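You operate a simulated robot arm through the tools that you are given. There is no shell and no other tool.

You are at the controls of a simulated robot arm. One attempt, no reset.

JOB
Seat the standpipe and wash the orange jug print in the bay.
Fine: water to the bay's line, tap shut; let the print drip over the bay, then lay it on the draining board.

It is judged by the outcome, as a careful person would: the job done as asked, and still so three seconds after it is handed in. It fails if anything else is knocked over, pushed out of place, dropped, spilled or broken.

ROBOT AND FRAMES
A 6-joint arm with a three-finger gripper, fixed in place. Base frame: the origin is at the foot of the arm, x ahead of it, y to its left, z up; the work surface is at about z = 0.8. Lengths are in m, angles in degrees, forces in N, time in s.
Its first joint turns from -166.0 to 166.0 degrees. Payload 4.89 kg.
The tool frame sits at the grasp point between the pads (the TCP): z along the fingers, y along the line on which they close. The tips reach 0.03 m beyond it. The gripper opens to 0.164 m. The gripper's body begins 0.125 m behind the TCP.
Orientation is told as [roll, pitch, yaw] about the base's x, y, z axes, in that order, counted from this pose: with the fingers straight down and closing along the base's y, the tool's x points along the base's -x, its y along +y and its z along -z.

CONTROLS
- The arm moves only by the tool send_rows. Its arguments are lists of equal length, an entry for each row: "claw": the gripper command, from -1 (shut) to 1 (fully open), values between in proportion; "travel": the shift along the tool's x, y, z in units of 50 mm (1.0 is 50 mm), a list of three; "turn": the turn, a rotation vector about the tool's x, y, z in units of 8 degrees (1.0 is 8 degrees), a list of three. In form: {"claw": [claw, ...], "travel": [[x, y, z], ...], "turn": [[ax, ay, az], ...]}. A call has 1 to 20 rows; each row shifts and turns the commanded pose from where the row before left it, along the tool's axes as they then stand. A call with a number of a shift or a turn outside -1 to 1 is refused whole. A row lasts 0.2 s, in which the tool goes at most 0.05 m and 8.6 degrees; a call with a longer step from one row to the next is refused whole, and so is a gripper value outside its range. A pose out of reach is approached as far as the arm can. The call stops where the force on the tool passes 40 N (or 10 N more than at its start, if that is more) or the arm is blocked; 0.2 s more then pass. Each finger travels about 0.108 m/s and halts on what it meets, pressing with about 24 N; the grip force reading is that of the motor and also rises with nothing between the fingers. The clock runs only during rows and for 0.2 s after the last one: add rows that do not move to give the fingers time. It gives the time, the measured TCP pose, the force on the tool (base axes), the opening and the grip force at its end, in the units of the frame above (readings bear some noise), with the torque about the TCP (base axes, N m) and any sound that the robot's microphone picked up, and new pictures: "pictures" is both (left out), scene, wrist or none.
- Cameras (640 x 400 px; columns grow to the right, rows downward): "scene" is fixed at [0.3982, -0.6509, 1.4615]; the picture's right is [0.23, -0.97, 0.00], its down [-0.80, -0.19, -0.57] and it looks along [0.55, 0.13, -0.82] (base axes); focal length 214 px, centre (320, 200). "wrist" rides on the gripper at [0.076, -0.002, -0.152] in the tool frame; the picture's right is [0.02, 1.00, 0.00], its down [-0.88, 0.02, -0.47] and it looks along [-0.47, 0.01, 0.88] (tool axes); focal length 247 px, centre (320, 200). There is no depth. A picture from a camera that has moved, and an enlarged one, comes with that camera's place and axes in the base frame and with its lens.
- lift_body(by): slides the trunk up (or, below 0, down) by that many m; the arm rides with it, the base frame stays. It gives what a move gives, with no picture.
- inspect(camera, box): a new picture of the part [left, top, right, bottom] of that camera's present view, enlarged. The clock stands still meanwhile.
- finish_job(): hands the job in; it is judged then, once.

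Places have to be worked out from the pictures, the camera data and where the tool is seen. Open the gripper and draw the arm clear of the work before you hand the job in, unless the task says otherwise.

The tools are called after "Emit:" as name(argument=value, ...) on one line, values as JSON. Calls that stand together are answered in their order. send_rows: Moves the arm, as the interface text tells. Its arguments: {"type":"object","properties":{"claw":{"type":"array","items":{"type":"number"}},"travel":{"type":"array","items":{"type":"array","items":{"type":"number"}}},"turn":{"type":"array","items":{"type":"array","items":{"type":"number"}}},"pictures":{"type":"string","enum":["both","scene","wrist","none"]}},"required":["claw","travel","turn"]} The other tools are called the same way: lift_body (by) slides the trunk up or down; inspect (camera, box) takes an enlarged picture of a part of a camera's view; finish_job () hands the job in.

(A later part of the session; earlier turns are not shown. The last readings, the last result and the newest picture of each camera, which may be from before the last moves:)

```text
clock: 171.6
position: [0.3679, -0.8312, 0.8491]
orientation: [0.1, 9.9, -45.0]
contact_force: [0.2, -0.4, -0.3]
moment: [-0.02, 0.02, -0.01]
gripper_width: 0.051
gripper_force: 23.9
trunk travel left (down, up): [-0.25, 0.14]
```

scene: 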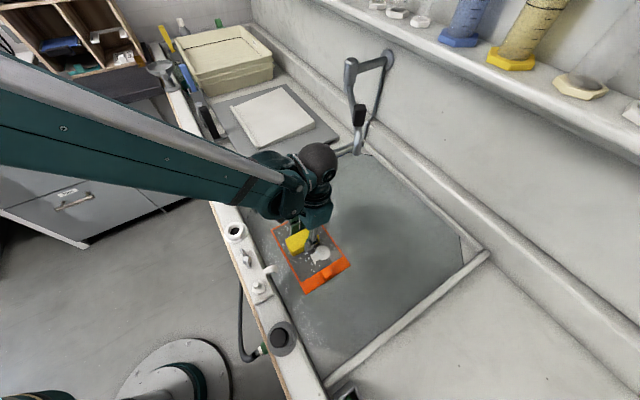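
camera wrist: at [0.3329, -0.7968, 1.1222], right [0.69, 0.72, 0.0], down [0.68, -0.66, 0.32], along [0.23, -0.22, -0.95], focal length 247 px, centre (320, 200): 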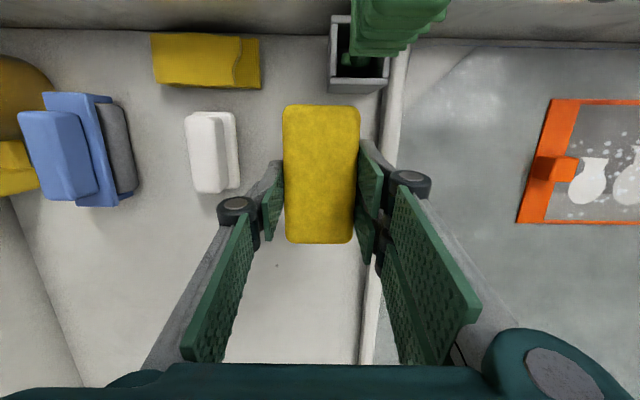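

Emit:
send_rows(claw=[-1, -1, -0.7, -0.4, -0.2, -0.2], travel=[[-0.004, 0, 0.02], [0, 0, 0], [0, 0, 0], [0, 0, 0], [0, 0, 0], [0, 0, 0]], turn=[[0, 0, 0], [0, 0, 0], [0, 0, 0], [0, 0, 0], [0, 0, 0], [0, 0, 0]], pictures="wrist")

Emit:
send_rows(claw=[-0.2, -0.2, -0.2, -0.2], travel=[[0.075, 0, -0.427], [0.15, 0, -0.853], [0.15, 0, -0.853], [0, 0, 0]], turn=[[0, 0, 0], [0, 0, 0], [0, 0, 0], [0, 0, 0]], pictures="both")

Emit:
inspect(camera="wrist", box=[120, 20, 420, 210])

```text
clock: 173.0
position: [0.3692, -0.832, 0.8489]
orientation: [0.0, 9.9, -44.8]
contact_force: [0.5, -0.6, 0.6]
moment: [-0.03, 0.01, -0.01]
gripper_width: 0.0655
gripper_force: 0.1
trunk travel left (down, up): [-0.25, 0.14]
camera wrist: at [0.3328, -0.7968, 1.0119], right [0.69, 0.72, 0.0], down [0.68, -0.66, 0.32], along [0.23, -0.22, -0.95], focal length 247 px, centre (320, 200)
```

wrist: 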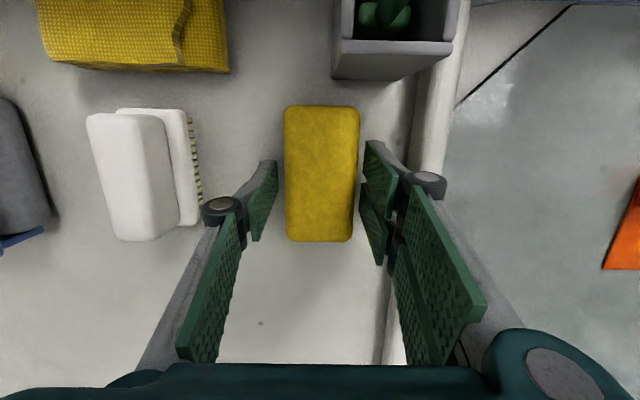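

```text
clock: 174.0
position: [0.3663, -0.83, 0.957]
orientation: [-0.1, 9.9, -45.0]
contact_force: [0.2, 1.1, 0.3]
moment: [-0.15, -0.06, 0.01]
gripper_width: 0.0658
gripper_force: 0.1
trunk travel left (down, up): [-0.25, 0.14]
camera wrist: at [0.3316, -0.7955, 1.1202], right [0.69, 0.72, 0.0], down [0.68, -0.66, 0.32], along [0.23, -0.22, -0.95], focal length 247 px, centre (320, 200)
```

scene: 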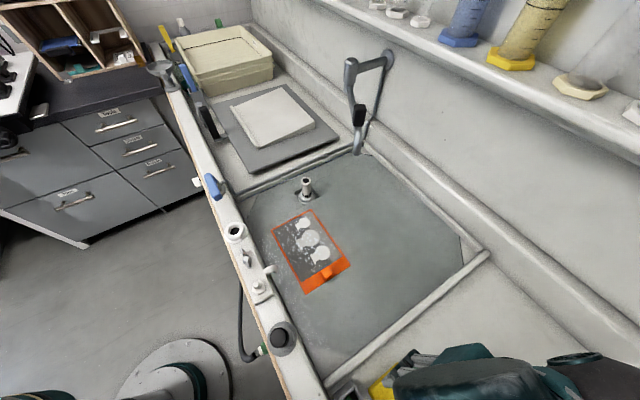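
wrist: 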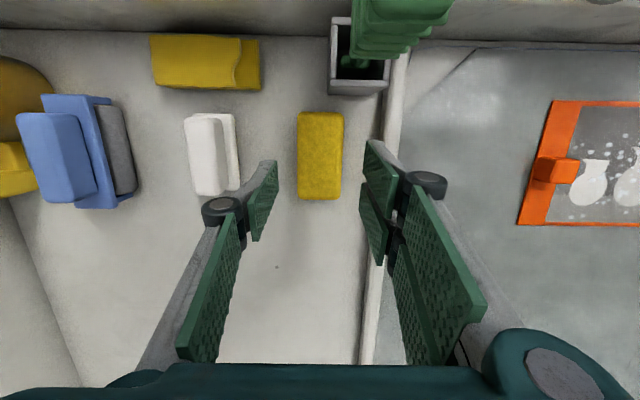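

```text
2.11 times, centred on (270, 115) of wrist
camera zoom: at [0.3316, -0.7955, 1.1202], right [0.69, 0.72, 0.0], down [0.68, -0.66, 0.32], along [0.23, -0.22, -0.95], focal length 520 px, centre (425, 379)
```

zoom: 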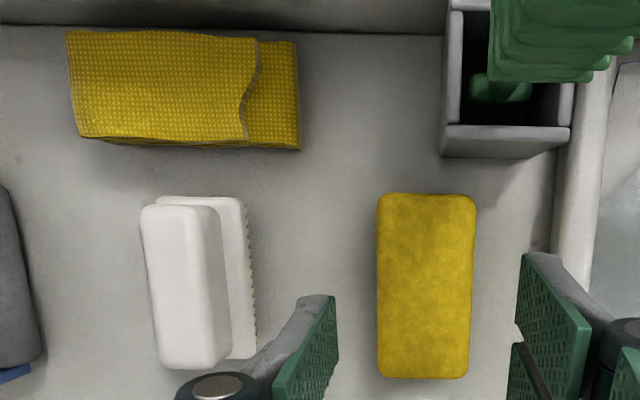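

The sponge is back in its exact place. Now I take a closer look at the water level against the line from nearby, at the right divider.

Emit:
send_rows(claw=[-0.2, -0.2, -0.2, -0.2, -0.2, -0.2, -0.2, -0.2, -0.2], travel=[[0.15, 0, -0.85], [0, 0, 0], [0, 0, 0], [0.184, 0.912, 0], [0.184, 0.912, 0], [0.184, 0.912, 0], [0.184, 0.912, 0], [0.184, 0.912, 0], [0, 0, 0]], turn=[[0, 0, 0], [0, -0.62, 0], [0, -0.62, 0], [0, 0, 0], [0, 0, 0], [0, 0, 0], [0, 0, 0], [0, 0, 0], [0, 0, 0]], pictures="wrist")

Emit:
inspect(camera="wrist", box=[160, 60, 320, 180])

```text
clock: 176.0
position: [0.4975, -0.6356, 0.9993]
orientation: [0.0, -0.1, -44.9]
contact_force: [-0.1, 0.9, -0.3]
moment: [-0.06, 0.07, -0.03]
gripper_width: 0.0656
gripper_force: 0.0
trunk travel left (down, up): [-0.25, 0.14]
camera wrist: at [0.4434, -0.5815, 1.1522], right [0.69, 0.72, 0.0], down [0.64, -0.61, 0.47], along [0.34, -0.33, -0.88], focal length 247 px, centre (320, 200)
```

wrist: 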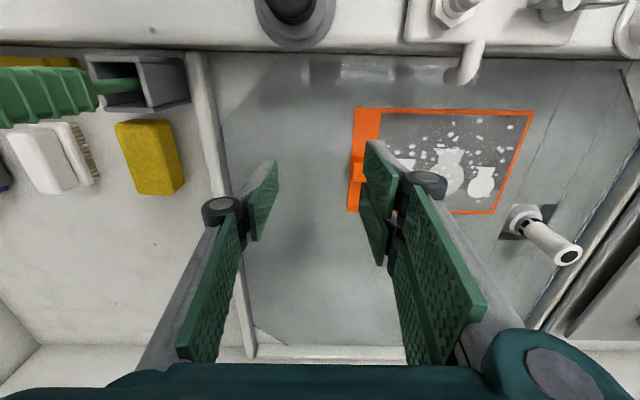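

```text
3.33 times, centred on (240, 120) of wrist
camera zoom: at [0.4434, -0.5815, 1.1522], right [0.69, 0.72, 0.0], down [0.64, -0.61, 0.47], along [0.34, -0.33, -0.88], focal length 823 px, centre (587, 467)
```

zoom: 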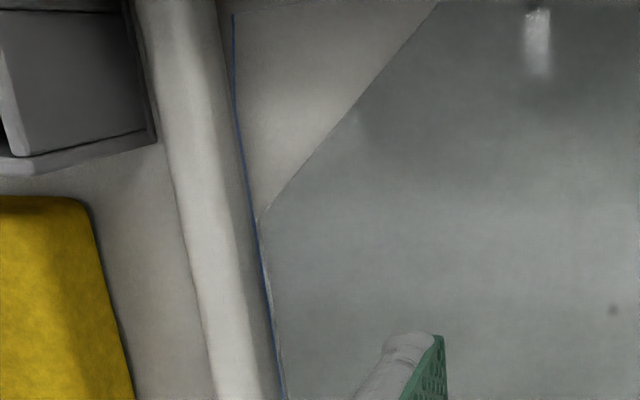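

Emit:
inspect(camera="wrist", box=[216, 100, 236, 114])

Emit:
inspect(camera="wrist", box=[216, 118, 240, 134])

Emit:
inspect(camera="wrist", box=[228, 140, 252, 158])

Emit:
inspect(camera="wrist", box=[500, 195, 560, 240])

Emit:
inspect(camera="wrist", box=[590, 180, 640, 240])

```text
16.00 times, centred on (226, 107) of wrist
camera zoom: at [0.4434, -0.5815, 1.1522], right [0.69, 0.72, 0.0], down [0.64, -0.61, 0.47], along [0.34, -0.33, -0.88], focal length 3952 px, centre (1824, 1688)
```

zoom: 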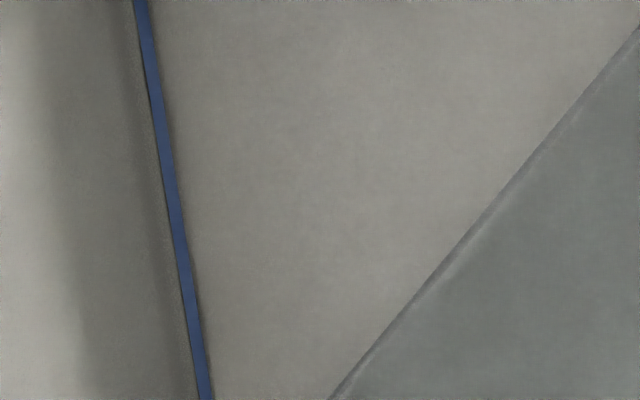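

```text
16.00 times, centred on (228, 126) of wrist
camera zoom: at [0.4434, -0.5815, 1.1522], right [0.69, 0.72, 0.0], down [0.64, -0.61, 0.47], along [0.34, -0.33, -0.88], focal length 3952 px, centre (1792, 1384)
```

zoom: 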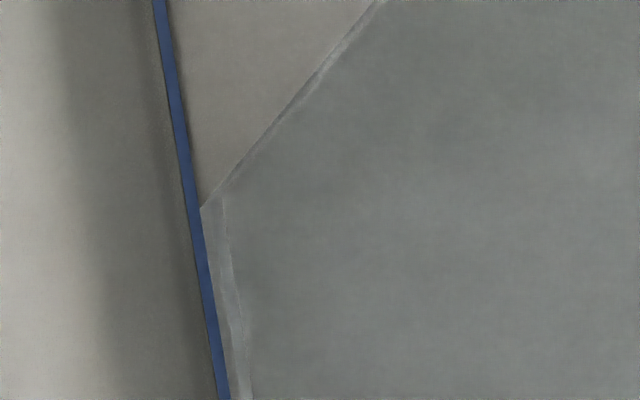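

```text
16.00 times, centred on (240, 149) of wrist
camera zoom: at [0.4434, -0.5815, 1.1522], right [0.69, 0.72, 0.0], down [0.64, -0.61, 0.47], along [0.34, -0.33, -0.88], focal length 3952 px, centre (1600, 1016)
```

zoom: 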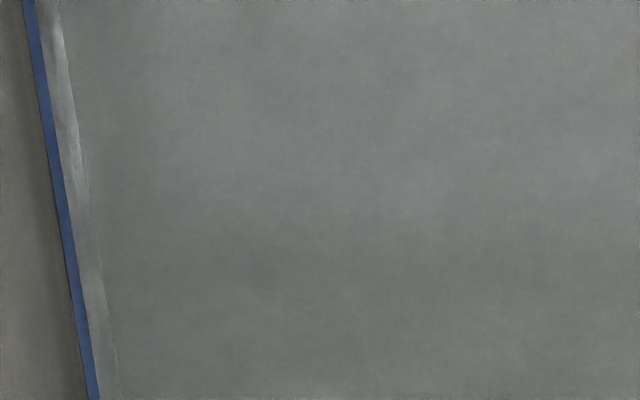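

```text
8.89 times, centred on (530, 218) of wrist
camera zoom: at [0.4434, -0.5815, 1.1522], right [0.69, 0.72, 0.0], down [0.64, -0.61, 0.47], along [0.34, -0.33, -0.88], focal length 2195 px, centre (-1547, 44)
```

zoom: 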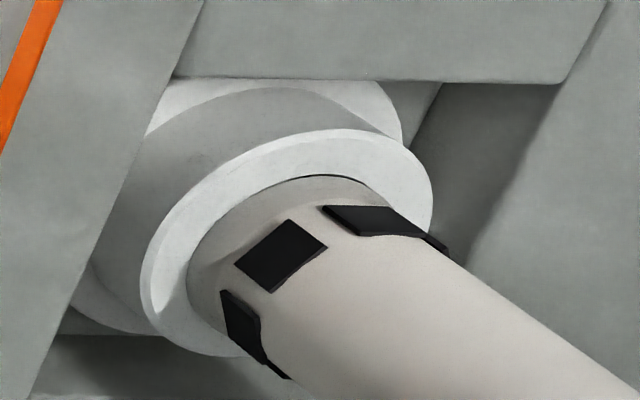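

```text
6.67 times, centred on (615, 210) of wrist
camera zoom: at [0.4434, -0.5815, 1.1522], right [0.69, 0.72, 0.0], down [0.64, -0.61, 0.47], along [0.34, -0.33, -0.88], focal length 1646 px, centre (-1647, 133)
```

zoom: 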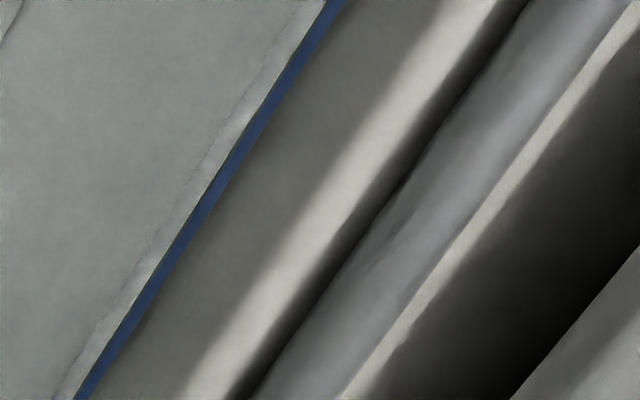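

The water's top edge meets the lower edge of the blue strip (strip about 2 mm high), so it could take about 1 mm more to stand on the line's middle. I go back to the tap for a brief top-up: rise, turn to yaw 45 and move over the lever.

Emit:
send_rows(claw=[0, 0, 0, 0, 0, 0, 0, 0, 0, 0, 0, 0, 0, 0], travel=[[0, 0, -0.7], [0, 0, -0.7], [0, 0, 0], [0, 0, 0], [0, 0, 0], [0, 0, 0], [0, 0, 0], [0, 0, 0], [0, 0, 0], [0, 0, 0], [0, 0, 0], [0, 0, 0], [0, 0, 0], [0, 0, 0]], turn=[[0, 0, 0], [0, 0, 0], [0, 0, -1], [0, 0, -1], [0, 0, -1], [0, 0, -1], [0, 0, -1], [0, 0, -1], [0, 0, -1], [0, 0, -1], [0, 0, -1], [0, 0, -1], [0, 0, -1], [0, 0, -0.25]], pictures="none")

Emit:
send_rows(claw=[0, 0, 0, 0, 0, 0, 0, 0, 0, 0], travel=[[-0.87, 0.273, 0], [-0.87, 0.273, 0], [-0.87, 0.273, 0], [-0.87, 0.273, 0], [-0.87, 0.273, 0], [-0.87, 0.273, 0], [-0.87, 0.273, 0], [-0.87, 0.273, 0], [-0.87, 0.273, 0], [0, 0, 0]], turn=[[0, 0, 0], [0, 0, 0], [0, 0, 0], [0, 0, 0], [0, 0, 0], [0, 0, 0], [0, 0, 0], [0, 0, 0], [0, 0, 0], [0, 0, 0]], pictures="both")

```text
clock: 179.0
position: [0.4968, -0.6374, 1.0697]
orientation: [-0.2, 0.0, 45.0]
contact_force: [-0.2, 0.5, -0.1]
moment: [-0.03, -0.01, 0.0]
gripper_width: 0.0821
gripper_force: 0.0
trunk travel left (down, up): [-0.25, 0.14]
```

```text
clock: 181.2
position: [0.6868, -0.2699, 1.0704]
orientation: [-0.1, 0.0, 45.0]
contact_force: [0.3, 0.4, -0.4]
moment: [-0.09, 0.07, -0.01]
gripper_width: 0.0821
gripper_force: 0.2
trunk travel left (down, up): [-0.25, 0.14]
camera wrist: at [0.6343, -0.3251, 1.2219], right [-0.72, 0.69, 0.0], down [0.61, 0.64, 0.47], along [0.33, 0.34, -0.88], focal length 247 px, centre (320, 200)
```

scene: 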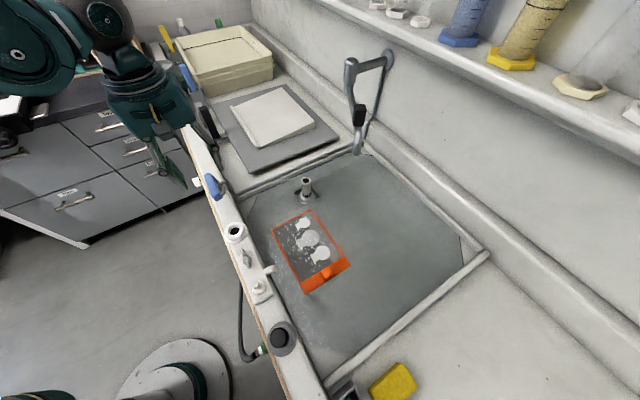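
wrist: 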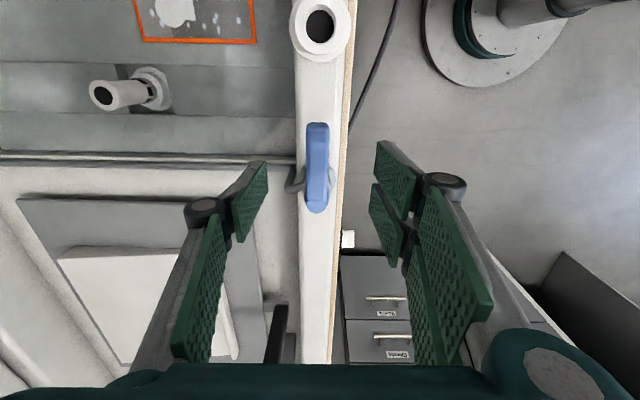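

I lower over the lever, close on it, turn it about 60° open and hold for a moment, in one go with small steps; first the grip.

Emit:
send_rows(claw=[0, 0, 0, 0, -1, -1, -1, -1], travel=[[0, -0.04, 0.673], [0, 0, 0.673], [0, 0, 0.673], [0, 0, 0], [0, 0, 0], [0, 0, 0], [0, 0, 0], [0, 0, 0]], turn=[[0, 0, 0], [0, 0, 0], [0, 0, 0], [0, 0, 0], [0, 0, 0], [0, 0, 0], [0, 0, 0], [0, 0, 0]], pictures="none")

```text
clock: 183.0
position: [0.6867, -0.2749, 0.9702]
orientation: [0.0, 0.0, 45.1]
contact_force: [-19.5, 12.5, -16.1]
moment: [0.02, 0.26, 1.15]
gripper_width: 0.0225
gripper_force: 45.3
trunk travel left (down, up): [-0.25, 0.14]
```

Gripped. I open the tap by about 54° and hold about a second.

Emit:
send_rows(claw=[-1, -1, -1, -1, -1, -1, -1, -1, -1, -1, -1, -1], travel=[[-0.007, 0.139, 0], [-0.007, 0.139, 0], [-0.007, 0.139, 0], [-0.007, 0.139, 0], [-0.007, 0.139, 0], [-0.007, 0.139, 0], [-0.007, 0.139, 0], [-0.007, 0.139, 0], [-0.007, 0.139, 0], [0, 0, 0], [0, 0, 0], [0, 0, 0]], turn=[[0, 0, 0.75], [0, 0, 0.75], [0, 0, 0.75], [0, 0, 0.75], [0, 0, 0.75], [0, 0, 0.75], [0, 0, 0.75], [0, 0, 0.75], [0, 0, 0.75], [0, 0, 0], [0, 0, 0], [0, 0, 0]], pictures="scene")

Emit:
inspect(camera="scene", box=[254, 178, 286, 198])

Emit:
inspect(camera="scene", box=[290, 130, 380, 220])

```text
clock: 183.6
position: [0.6802, -0.265, 0.9698]
orientation: [0.0, 0.0, 34.2]
contact_force: [-3.0, 2.9, -14.6]
moment: [0.19, -0.15, 0.27]
gripper_width: 0.0229
gripper_force: 45.0
trunk travel left (down, up): [-0.25, 0.14]
stopped in row 3: the force on the tool passed its limit at 41 N (the readings are from after the stop); the commanded pose is now the measured one
```

scene: 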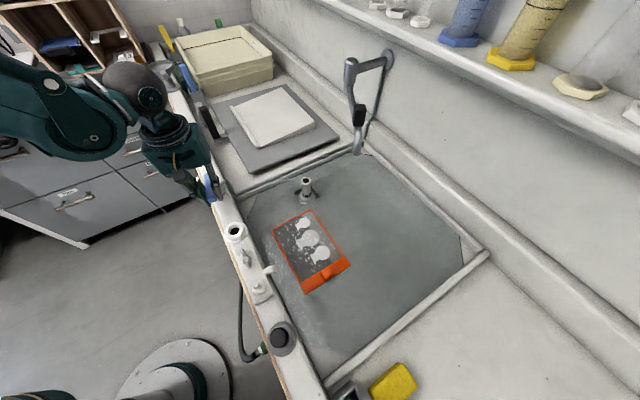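

```text
16.00 times, centred on (270, 188) of scene
camera zoom: at [0.3982, -0.6509, 1.4615], right [0.23, -0.97, 0.0], down [-0.8, -0.19, -0.57], along [0.55, 0.13, -0.82], focal length 3432 px, centre (1120, 392)
```

zoom: 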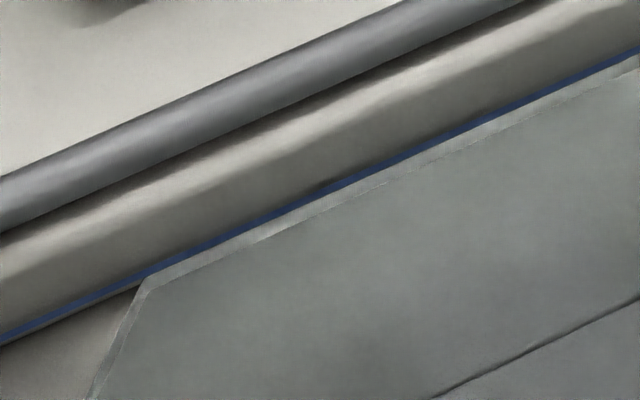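

```text
4.44 times, centred on (335, 175) of scene
camera zoom: at [0.3982, -0.6509, 1.4615], right [0.23, -0.97, 0.0], down [-0.8, -0.19, -0.57], along [0.55, 0.13, -0.82], focal length 953 px, centre (253, 311)
```

zoom: 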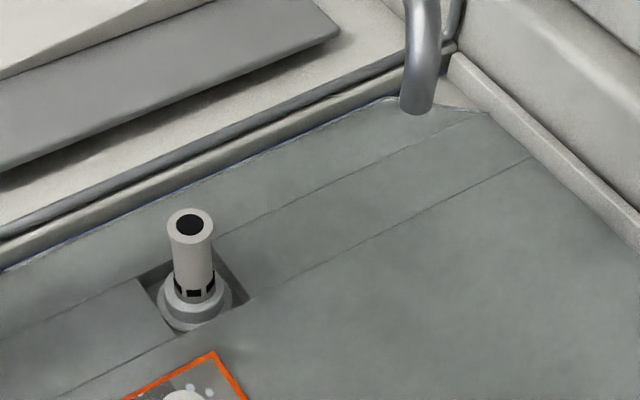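

The call stopped early on a transient; the lever is 11° open, no flow yet. I continue with slightly smaller steps.

Emit:
send_rows(claw=[-1, -1, -1, -1, -1, -1, -1, -1, -1, -1, -1, -1], travel=[[-0.005, 0.112, 0], [-0.005, 0.112, 0], [-0.005, 0.112, 0], [-0.005, 0.112, 0], [-0.005, 0.112, 0], [-0.005, 0.112, 0], [-0.005, 0.112, 0], [-0.005, 0.112, 0], [0, 0, 0], [0, 0, 0], [0, 0, 0], [0, 0, 0]], turn=[[0, 0, 0.625], [0, 0, 0.625], [0, 0, 0.625], [0, 0, 0.625], [0, 0, 0.625], [0, 0, 0.625], [0, 0, 0.625], [0, 0, 0.625], [0, 0, 0], [0, 0, 0], [0, 0, 0], [0, 0, 0]], pictures="scene")

Emit:
inspect(camera="scene", box=[254, 178, 286, 198])

Emit:
inspect(camera="scene", box=[290, 130, 380, 220])

Emit:
inspect(camera="scene", box=[295, 183, 319, 207])

```text
clock: 186.2
position: [0.6685, -0.2234, 0.9698]
orientation: [0.0, 0.0, -5.8]
contact_force: [2.0, -2.3, -13.9]
moment: [-0.08, -0.08, -0.18]
gripper_width: 0.023
gripper_force: 45.1
trunk travel left (down, up): [-0.25, 0.14]
```

scene: 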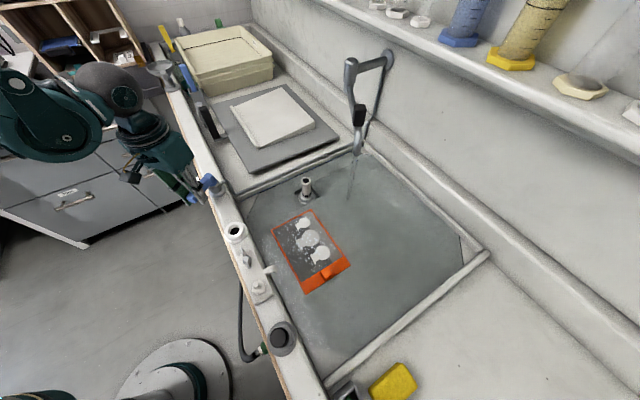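

```text
16.00 times, centred on (270, 188) of scene
camera zoom: at [0.3982, -0.6509, 1.4615], right [0.23, -0.97, 0.0], down [-0.8, -0.19, -0.57], along [0.55, 0.13, -0.82], focal length 3432 px, centre (1120, 392)
```

zoom: 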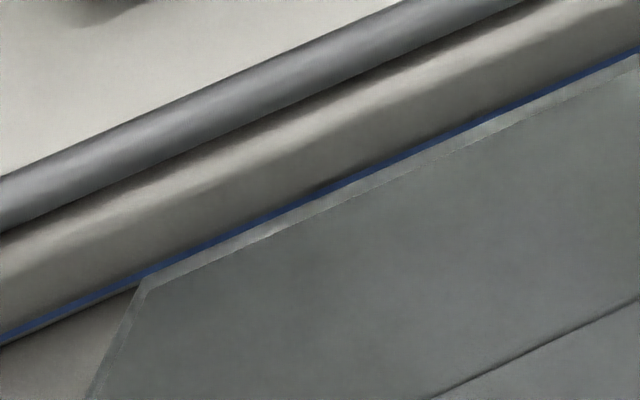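

```text
4.44 times, centred on (335, 175) of scene
camera zoom: at [0.3982, -0.6509, 1.4615], right [0.23, -0.97, 0.0], down [-0.8, -0.19, -0.57], along [0.55, 0.13, -0.82], focal length 953 px, centre (253, 311)
```

zoom: 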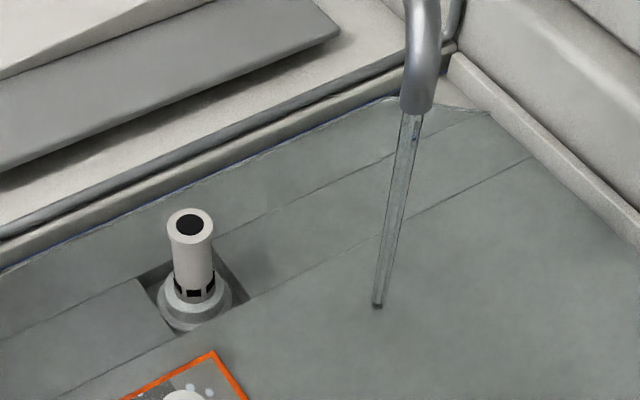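

```text
16.00 times, centred on (307, 195) of scene
camera zoom: at [0.3982, -0.6509, 1.4615], right [0.23, -0.97, 0.0], down [-0.8, -0.19, -0.57], along [0.55, 0.13, -0.82], focal length 3432 px, centre (528, 280)
```

zoom: 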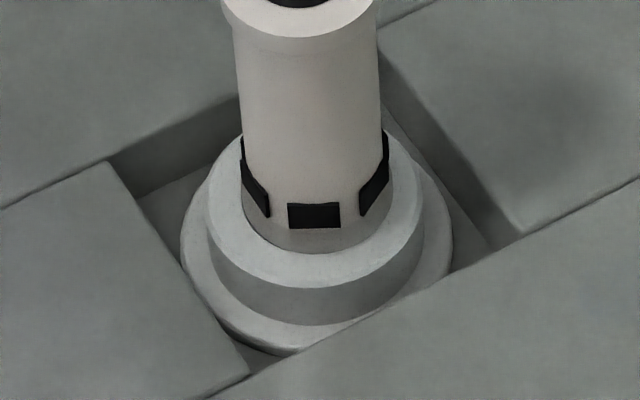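

Water flows again. I let it run 2 s and check both level and print.

Emit:
send_rows(claw=[-1, -1, -1, -1, -1, -1, -1, -1, -1, -1], travel=[[0, 0, 0], [0, 0, 0], [0, 0, 0], [0, 0, 0], [0, 0, 0], [0, 0, 0], [0, 0, 0], [0, 0, 0], [0, 0, 0], [0, 0, 0]], turn=[[0, 0, 0], [0, 0, 0], [0, 0, 0], [0, 0, 0], [0, 0, 0], [0, 0, 0], [0, 0, 0], [0, 0, 0], [0, 0, 0], [0, 0, 0]], pictures="none")

Emit:
inspect(camera="scene", box=[254, 178, 286, 198])

Emit:
inspect(camera="scene", box=[310, 150, 342, 170])

Emit:
inspect(camera="scene", box=[260, 200, 360, 300])

```text
clock: 188.4
position: [0.6686, -0.2227, 0.969]
orientation: [0.1, 0.1, -5.9]
contact_force: [15.4, -5.5, 2.6]
moment: [-0.08, -0.23, -0.16]
gripper_width: 0.0227
gripper_force: 44.8
trunk travel left (down, up): [-0.25, 0.14]
```

```text
16.00 times, centred on (270, 188) of scene
camera zoom: at [0.3982, -0.6509, 1.4615], right [0.23, -0.97, 0.0], down [-0.8, -0.19, -0.57], along [0.55, 0.13, -0.82], focal length 3432 px, centre (1120, 392)
```

zoom: 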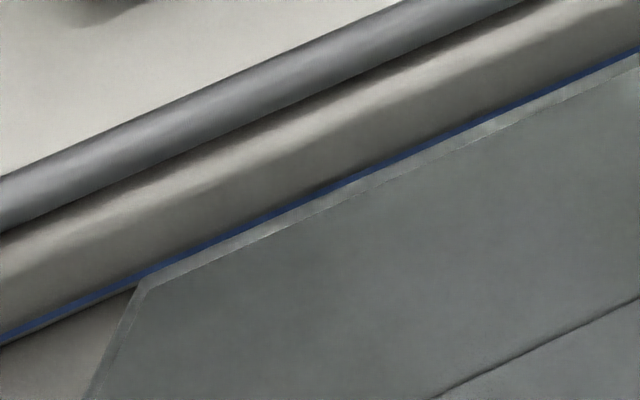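

```text
16.00 times, centred on (326, 160) of scene
camera zoom: at [0.3982, -0.6509, 1.4615], right [0.23, -0.97, 0.0], down [-0.8, -0.19, -0.57], along [0.55, 0.13, -0.82], focal length 3432 px, centre (224, 840)
```

zoom: 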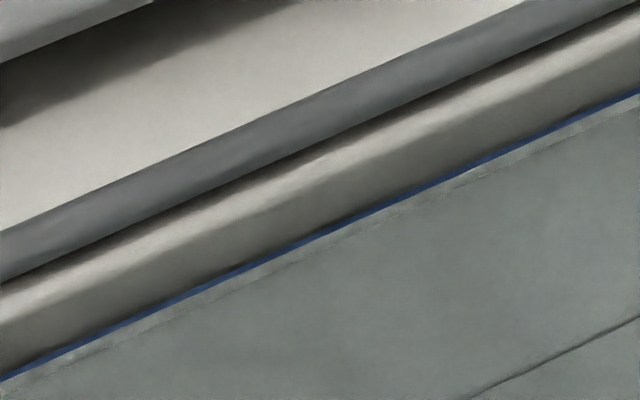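

```text
4.00 times, centred on (310, 250) of scene
camera zoom: at [0.3982, -0.6509, 1.4615], right [0.23, -0.97, 0.0], down [-0.8, -0.19, -0.57], along [0.55, 0.13, -0.82], focal length 858 px, centre (360, 0)
```

zoom: 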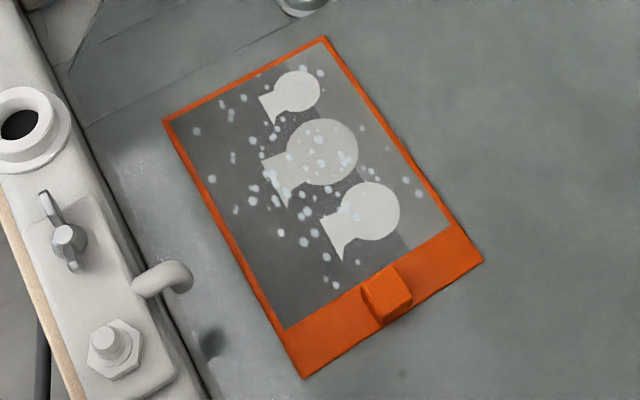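

The line is now about half covered, so the level is at its middle. I turn the lever back to shut.

Emit:
send_rows(claw=[-1, -1, -1, -1, -1, -1, -1, -1, -1, -1, -1], travel=[[-0.006, -0.128, 0], [-0.006, -0.128, 0], [-0.006, -0.128, 0], [-0.006, -0.128, 0], [-0.006, -0.128, 0], [-0.006, -0.128, 0], [-0.006, -0.128, 0], [-0.006, -0.128, 0], [-0.006, -0.128, 0], [0, 0, 0], [0, 0, 0]], turn=[[0, 0, -0.7125], [0, 0, -0.7125], [0, 0, -0.7125], [0, 0, -0.7125], [0, 0, -0.7125], [0, 0, -0.7125], [0, 0, -0.7125], [0, 0, -0.7125], [0, 0, -0.7125], [0, 0, 0], [0, 0, 0]], pictures="both")

Emit:
inspect(camera="scene", box=[290, 130, 380, 220])

Emit:
inspect(camera="scene", box=[254, 178, 286, 198])

```text
clock: 190.8
position: [0.6884, -0.2739, 0.9689]
orientation: [0.0, 0.0, 45.4]
contact_force: [2.3, 2.8, -7.5]
moment: [-0.01, 0.02, -0.7]
gripper_width: 0.0226
gripper_force: 45.4
trunk travel left (down, up): [-0.25, 0.14]
camera wrist: at [0.6356, -0.3291, 1.1219], right [-0.73, 0.69, 0.0], down [0.6, 0.64, 0.47], along [0.32, 0.34, -0.88], focal length 247 px, centre (320, 200)
```

scene: 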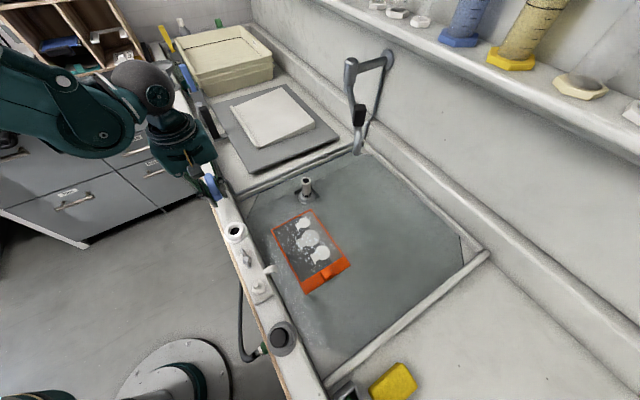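
wrist: 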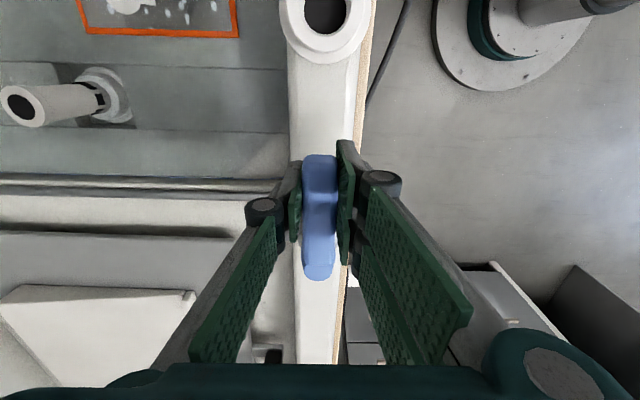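

```text
4.44 times, centred on (335, 175) of scene
camera zoom: at [0.3982, -0.6509, 1.4615], right [0.23, -0.97, 0.0], down [-0.8, -0.19, -0.57], along [0.55, 0.13, -0.82], focal length 953 px, centre (253, 311)
```

zoom: 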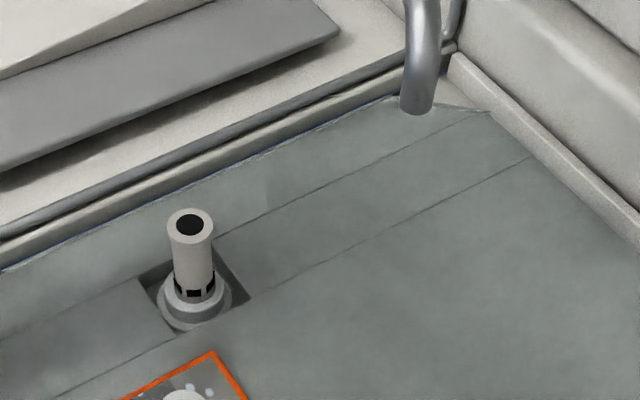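

```text
16.00 times, centred on (270, 188) of scene
camera zoom: at [0.3982, -0.6509, 1.4615], right [0.23, -0.97, 0.0], down [-0.8, -0.19, -0.57], along [0.55, 0.13, -0.82], focal length 3432 px, centre (1120, 392)
```

zoom: 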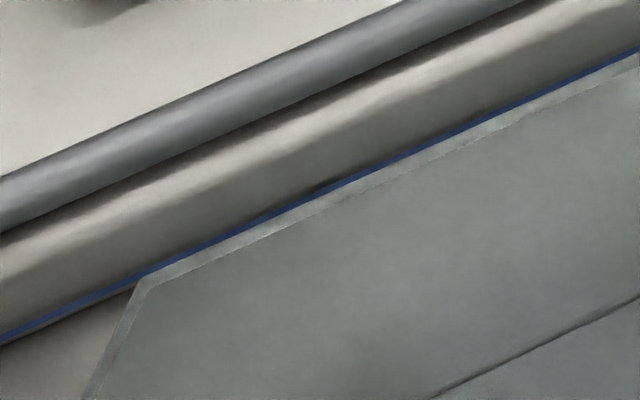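

The flow has stopped. I press the lever firmly against its shut stop, release it, and rise.

Emit:
send_rows(claw=[-1, -1, -1, -1], travel=[[0, -0.04, 0], [0, -0.04, 0], [0, 0, 0], [0, 0, 0]], turn=[[0, 0, 0], [0, 0, 0], [0, 0, 0], [0, 0, 0]], pictures="none")

Emit:
send_rows(claw=[-0.5, -0.2, 0, 0, 0, 0, 0], travel=[[0, 0, 0], [0, 0, 0], [0, 0, 0], [0, 0, -0.9], [0, 0, -0.9], [0, 0, -0.2], [0, 0, 0]], turn=[[0, 0, 0], [0, 0, 0], [0, 0, 0], [0, 0, 0], [0, 0, 0], [0, 0, 0], [0, 0, 0]], pictures="both")

Emit:
inspect(camera="wrist", box=[240, 80, 400, 240])

```text
clock: 191.4
position: [0.6876, -0.2744, 0.9701]
orientation: [0.2, 0.0, 45.6]
contact_force: [-4.8, 7.1, -4.5]
moment: [0.16, 0.24, -0.38]
gripper_width: 0.023
gripper_force: 45.1
trunk travel left (down, up): [-0.25, 0.14]
stopped in row 2: the force on the tool passed its limit at 45 N (the readings are from after the stop); the commanded pose is now the measured one
```

```text
clock: 193.0
position: [0.6879, -0.2734, 1.0687]
orientation: [0.2, 0.0, 45.5]
contact_force: [-0.9, 0.1, -0.1]
moment: [-0.01, -0.04, 0.01]
gripper_width: 0.0821
gripper_force: 0.0
trunk travel left (down, up): [-0.25, 0.14]
camera wrist: at [0.6364, -0.3288, 1.2217], right [-0.73, 0.69, 0.0], down [0.6, 0.64, 0.47], along [0.32, 0.35, -0.88], focal length 247 px, centre (320, 200)
```

scene: 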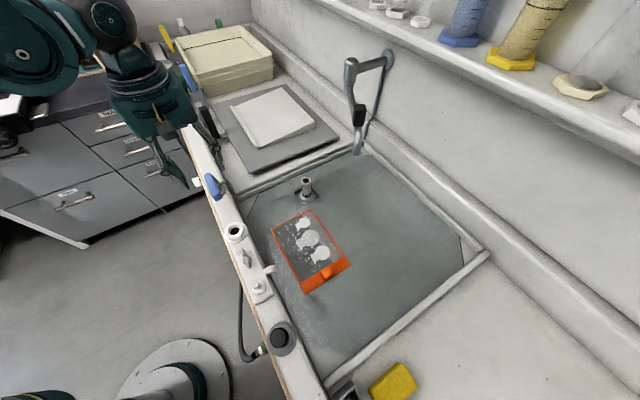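
wrist: 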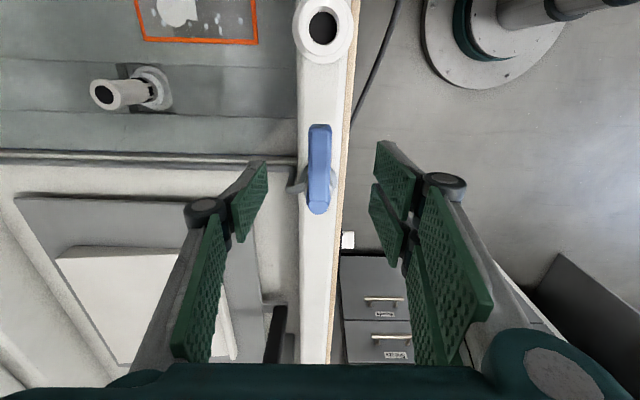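

```text
2.50 times, centred on (320, 160) of wrist
camera zoom: at [0.6364, -0.3288, 1.2217], right [-0.73, 0.69, 0.0], down [0.6, 0.64, 0.47], along [0.32, 0.35, -0.88], focal length 617 px, centre (320, 300)
```

zoom: 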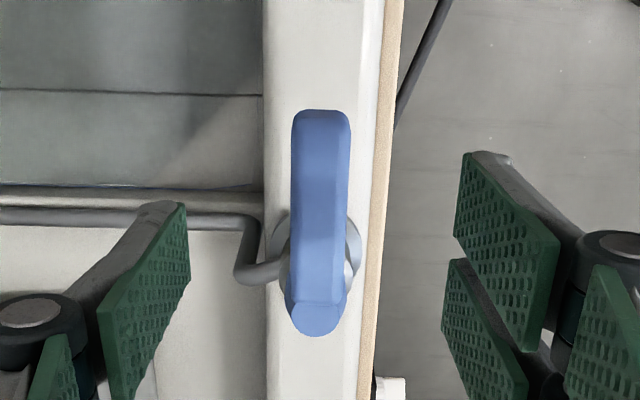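

The tap is shut and the level stands on the line. I go back over the print, turning to yaw -45, to regrasp its tab.

Emit:
send_rows(claw=[-0.2, -0.2, -0.2, -0.2, -0.2, -0.2, -0.2, -0.2, -0.2, -0.2, -0.2, -0.2, -0.2, -0.2, -0.2, -0.2, -0.2, -0.2, -0.2, -0.2], travel=[[0.8225, -0.3, 0], [0.8225, -0.3, 0], [0.8225, -0.3, 0], [0.8225, -0.3, 0], [0.8225, -0.3, 0], [0.8225, -0.3, 0], [0.8225, -0.3, 0], [0.8225, -0.3, 0], [0, 0, 0], [0, 0, 0], [0, 0, 0], [0, 0, 0], [0, 0, 0], [0, 0, 0], [0, 0, 0], [0, 0, 0], [0, 0, 0], [0, 0, 0], [0, 0, 0], [0, 0, 0]], turn=[[0, 0, 0], [0, 0, 0], [0, 0, 0], [0, 0, 0], [0, 0, 0], [0, 0, 0], [0, 0, 0], [0, 0, 0], [0, 0, 1], [0, 0, 1], [0, 0, 1], [0, 0, 1], [0, 0, 1], [0, 0, 1], [0, 0, 1], [0, 0, 1], [0, 0, 1], [0, 0, 1], [0, 0, 1], [0, 0, 0.31]], pictures="wrist")

Emit:
inspect(camera="wrist", box=[280, 60, 520, 210])

```text
clock: 197.2
position: [0.5433, -0.5944, 1.0689]
orientation: [-0.1, 0.2, -44.9]
contact_force: [-0.1, -0.3, 0.3]
moment: [-0.03, 0.04, -0.01]
gripper_width: 0.0657
gripper_force: 0.1
trunk travel left (down, up): [-0.25, 0.14]
camera wrist: at [0.4893, -0.5403, 1.2218], right [0.69, 0.72, 0.0], down [0.64, -0.61, 0.47], along [0.34, -0.33, -0.88], focal length 247 px, centre (320, 200)
```

wrist: 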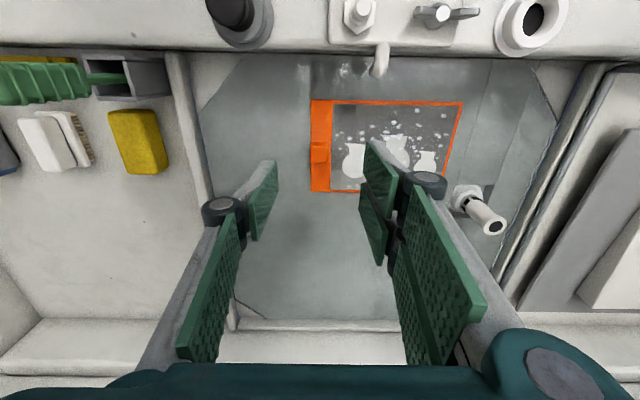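

```text
2.67 times, centred on (400, 135) of wrist
camera zoom: at [0.4893, -0.5403, 1.2218], right [0.69, 0.72, 0.0], down [0.64, -0.61, 0.47], along [0.34, -0.33, -0.88], focal length 659 px, centre (107, 373)
```

zoom: 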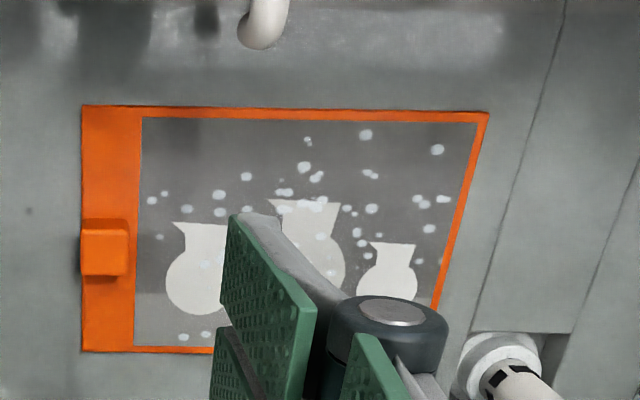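

The tab is at s≈-0.0355, n≈0.849. I tilt the tool 32° outward and descend towards the tab for the regrasp, pausing above it.

Emit:
send_rows(claw=[-0.3, -0.3, -0.3, -0.3, -0.3, -0.3, -0.3, -0.3, -0.3], travel=[[0, 0.01, 0], [0, 0, 0], [0, 0, 0], [0, 0, 0], [0.306, 0, 0.805], [0.306, 0, 0.805], [0.306, 0, 0.805], [0.306, 0, 0.805], [0, 0, 0]], turn=[[0, -1, 0], [0, -1, 0], [0, -1, 0], [0, -1, 0], [0, 0, 0], [0, 0, 0], [0, 0, 0], [0, 0, 0], [0, 0, 0]], pictures="both")

Emit:
inspect(camera="wrist", box=[220, 100, 420, 260])

```text
clock: 199.2
position: [0.5668, -0.6186, 0.8994]
orientation: [-0.1, -31.8, -44.9]
contact_force: [0.6, -0.4, -0.4]
moment: [0.06, 0.05, 0.02]
gripper_width: 0.0574
gripper_force: 0.1
trunk travel left (down, up): [-0.25, 0.14]
camera wrist: at [0.4645, -0.5152, 0.9886], right [0.69, 0.72, -0.01], down [0.37, -0.34, 0.87], along [0.62, -0.6, -0.5], focal length 247 px, centre (320, 200)
```

scene: 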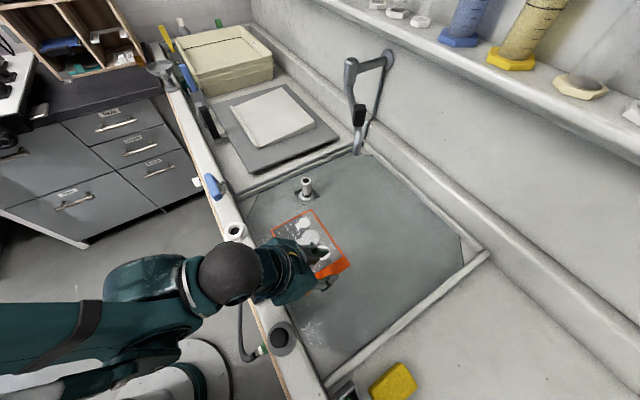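
wrist: 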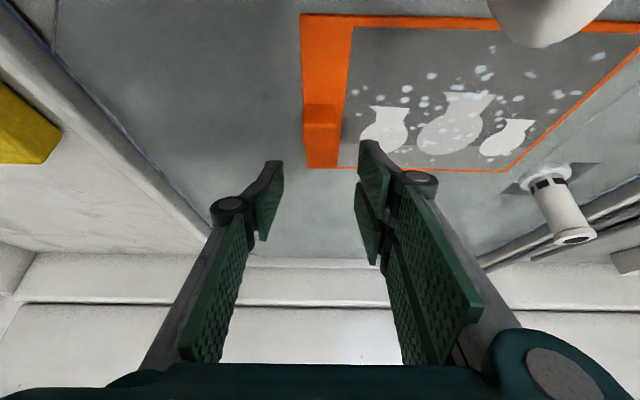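

```text
2.50 times, centred on (320, 180) of wrist
camera zoom: at [0.4645, -0.5152, 0.9886], right [0.69, 0.72, -0.01], down [0.37, -0.34, 0.87], along [0.62, -0.6, -0.5], focal length 617 px, centre (320, 250)
```

zoom: 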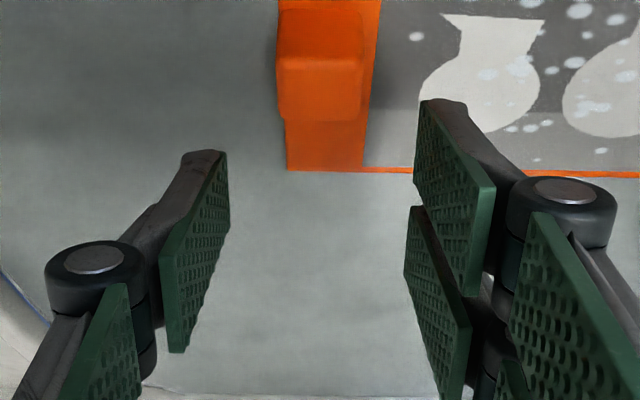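

At this tilt the camera comes too close to the hose barb on the rim. I back up, straighten the tool, and will first shift the print further into the bay with a straight grasp.

Emit:
send_rows(claw=[-0.3, -0.3, -0.3, -0.3, -0.3, -0.3, -0.3, -0.3], travel=[[-0.53, 0, -0.848], [-0.53, 0, -0.848], [0, 0, 0], [0, 0, 0], [0, 0, 0], [0, 0, 0], [-0.22, 0, 0], [0, 0, 0]], turn=[[0, 0, 0], [0, 0, 0], [0, 1, 0], [0, 1, 0], [0, 1, 0], [0, 1, 0], [0, 0, 0], [0, 0, 0]], pictures="wrist")

Emit:
inspect(camera="wrist", box=[220, 80, 420, 240])

```text
clock: 201.0
position: [0.5743, -0.6261, 0.9995]
orientation: [0.0, 0.1, -45.0]
contact_force: [0.6, -0.4, 0.0]
moment: [0.03, 0.09, 0.0]
gripper_width: 0.0573
gripper_force: 0.0
trunk travel left (down, up): [-0.25, 0.14]
camera wrist: at [0.5204, -0.5731, 1.1521], right [0.69, 0.72, 0.0], down [0.64, -0.61, 0.47], along [0.34, -0.32, -0.88], focal length 247 px, centre (320, 200)
```

wrist: 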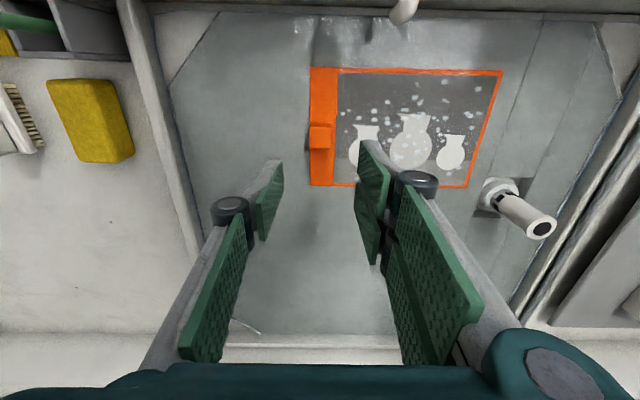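

```text
2.50 times, centred on (320, 160) of wrist
camera zoom: at [0.5204, -0.5731, 1.1521], right [0.69, 0.72, 0.0], down [0.64, -0.61, 0.47], along [0.34, -0.32, -0.88], focal length 617 px, centre (320, 300)
```

zoom: 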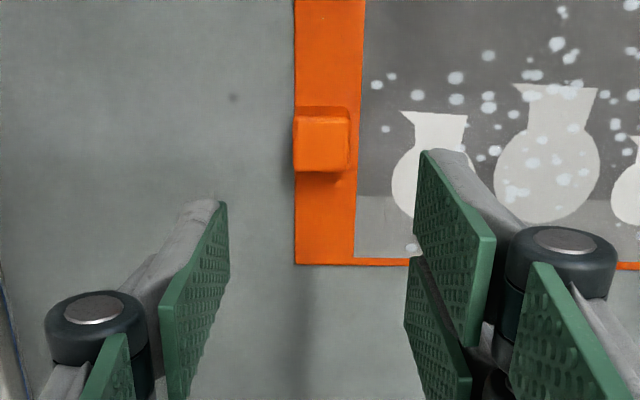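

I am above the tab again with a straight tool; I lower and grip it.

Emit:
send_rows(claw=[-0.3, -0.3, -0.3, -0.3, -0.3, -1, -1, -1, -1], travel=[[-0.04, 0.03, 0.785], [0, 0, 0.785], [0, 0, 0.785], [0, 0, 0.785], [0, 0, 0], [0, 0, 0], [0, 0, 0], [0, 0, 0], [0, 0, 0]], turn=[[0, 0, 0], [0, 0, 0], [0, 0, 0], [0, 0, 0], [0, 0, 0], [0, 0, 0], [0, 0, 0], [0, 0, 0], [0, 0, 0]], pictures="none")

```text
clock: 203.0
position: [0.5758, -0.6245, 0.8433]
orientation: [-0.1, 0.2, -45.0]
contact_force: [0.0, -0.1, -0.9]
moment: [-0.07, 0.06, 0.0]
gripper_width: 0.0297
gripper_force: 23.7
trunk travel left (down, up): [-0.25, 0.14]
```

Gripped. I slide the print under water to s≈-0.12, n≈0.92, rinsing it with some more strokes on the way.

Emit:
send_rows(claw=[-1, -1, -1, -1, -1, -1, -1, -1, -1, -1, -1, -1, -1, -1, -1, -1, -1, -1, -1, -1], travel=[[0, 0, -0.03], [0, -0.43, 0], [0, -0.43, 0], [0, -0.43, 0], [0, -0.43, 0], [-0.35, 0, 0], [-0.35, 0, 0], [-0.35, 0, 0], [-0.35, 0, 0], [0, -0.4, 0], [0, -0.6, 0], [0, 0.6, 0], [0, 0.6, 0], [0, -0.6, 0], [0, -0.6, 0], [0, 0.6, 0], [0, 0.6, 0], [0, -0.6, 0], [0, 0.4, 0], [0, 0, 0]], turn=[[0, 0, 0], [0, 0, 0], [0, 0, 0], [0, 0, 0], [0, 0, 0], [0, 0, 0], [0, 0, 0], [0, 0, 0], [0, 0, 0], [0, 0, 0], [0, 0, 0], [0, 0, 0], [0, 0, 0], [0, 0, 0], [0, 0, 0], [0, 0, 0], [0, 0, 0], [0, 0, 0], [0, 0, 0], [0, 0, 0]], pictures="both")

Emit:
inspect(camera="wrist", box=[280, 40, 640, 265])

```text
clock: 207.2
position: [0.5658, -0.7355, 0.8432]
orientation: [0.0, 0.2, -45.0]
contact_force: [-0.2, -0.4, -1.1]
moment: [-0.05, 0.01, 0.0]
gripper_width: 0.0296
gripper_force: 23.5
trunk travel left (down, up): [-0.25, 0.14]
camera wrist: at [0.5121, -0.6814, 0.997], right [0.69, 0.72, 0.0], down [0.64, -0.61, 0.47], along [0.34, -0.33, -0.88], focal length 247 px, centre (320, 200)
```

scene: 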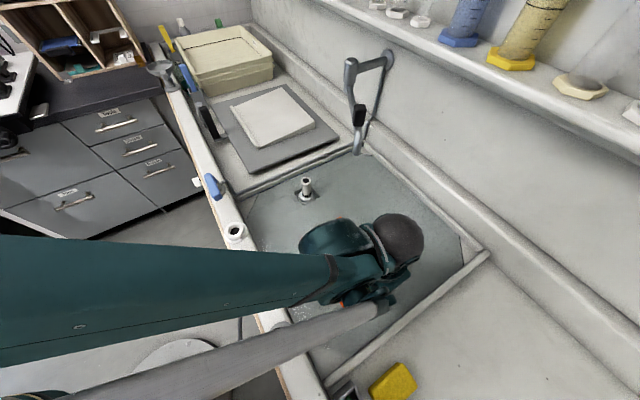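
wrist: 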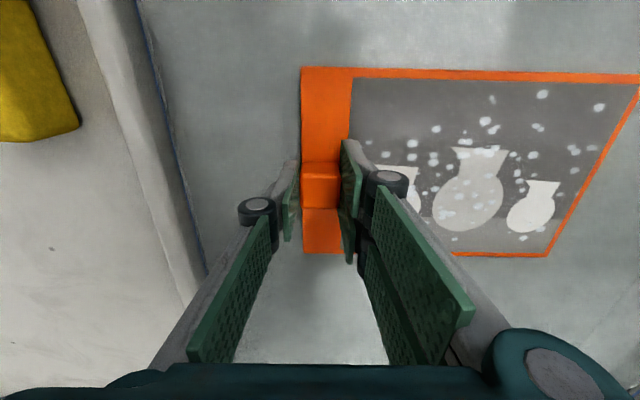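

```text
1.78 times, centred on (460, 152) of wrist
camera zoom: at [0.5121, -0.6814, 0.997], right [0.69, 0.72, 0.0], down [0.64, -0.61, 0.47], along [0.34, -0.33, -0.88], focal length 439 px, centre (71, 284)
```

zoom: 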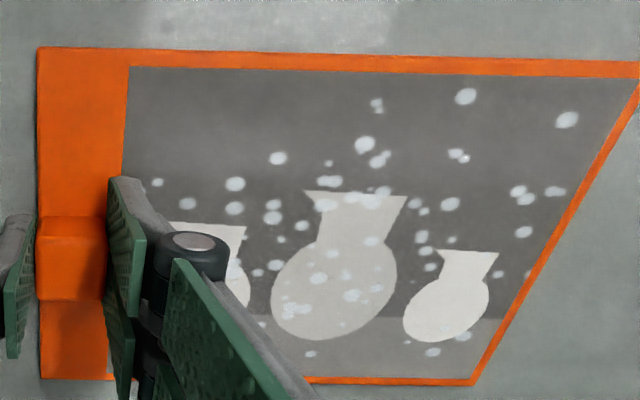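

The flecks are plainly part of the picture's surface and do not respond to soaking, agitation or wiping; the print has been under the water for well over a minute. I place it at s≈-0.065, n≈0.94 (clear of rim fittings), set it on the floor and release for the tilted regrasp.

Emit:
send_rows(claw=[-1, -1, -1, -1, -0.7, -0.4, -0.3, -0.3, -0.3, -0.3, -0.3], travel=[[-0.2, 0.55, 0], [-0.2, 0.55, 0], [0, 0, 0.05], [0, 0, 0], [0, 0, 0], [0, 0, 0], [0, 0, 0], [0, 0, -0.3], [0, 0, -0.9], [0, 0, -0.9], [0, 0, 0]], turn=[[0, 0, 0], [0, 0, 0], [0, 0, 0], [0, 0, 0], [0, 0, 0], [0, 0, 0], [0, 0, 0], [0, 0, 0], [0, 0, 0], [0, 0, 0], [0, 0, 0]], pictures="both")

Emit:
inspect(camera="wrist", box=[220, 60, 420, 220])

```text
clock: 209.6
position: [0.6186, -0.7101, 0.9471]
orientation: [-0.1, 0.1, -45.0]
contact_force: [-0.6, 0.3, 1.3]
moment: [-0.09, -0.1, 0.01]
gripper_width: 0.0575
gripper_force: 0.0
trunk travel left (down, up): [-0.25, 0.14]
camera wrist: at [0.5645, -0.6562, 1.0996], right [0.69, 0.72, 0.0], down [0.64, -0.61, 0.47], along [0.34, -0.33, -0.88], focal length 247 px, centre (320, 200)
```

scene: 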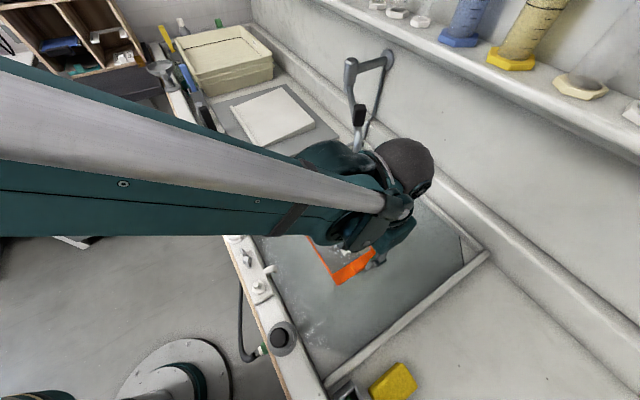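
wrist: 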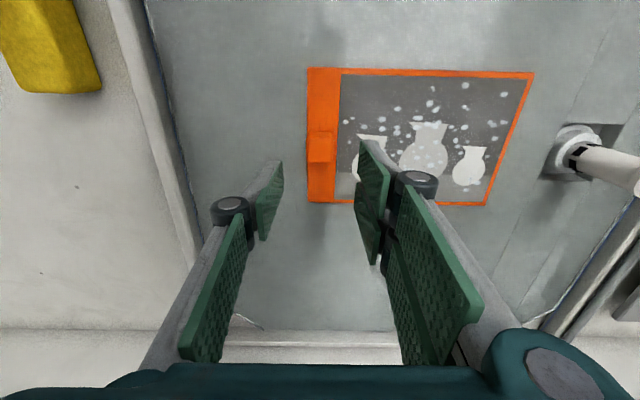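

```text
2.50 times, centred on (320, 140) of wrist
camera zoom: at [0.5645, -0.6562, 1.0996], right [0.69, 0.72, 0.0], down [0.64, -0.61, 0.47], along [0.34, -0.33, -0.88], focal length 617 px, centre (320, 350)
```

zoom: 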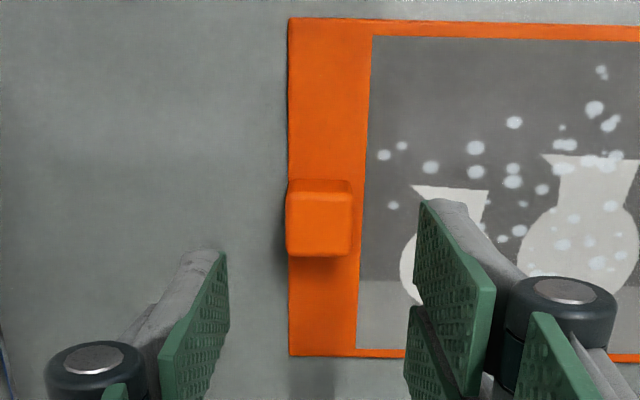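

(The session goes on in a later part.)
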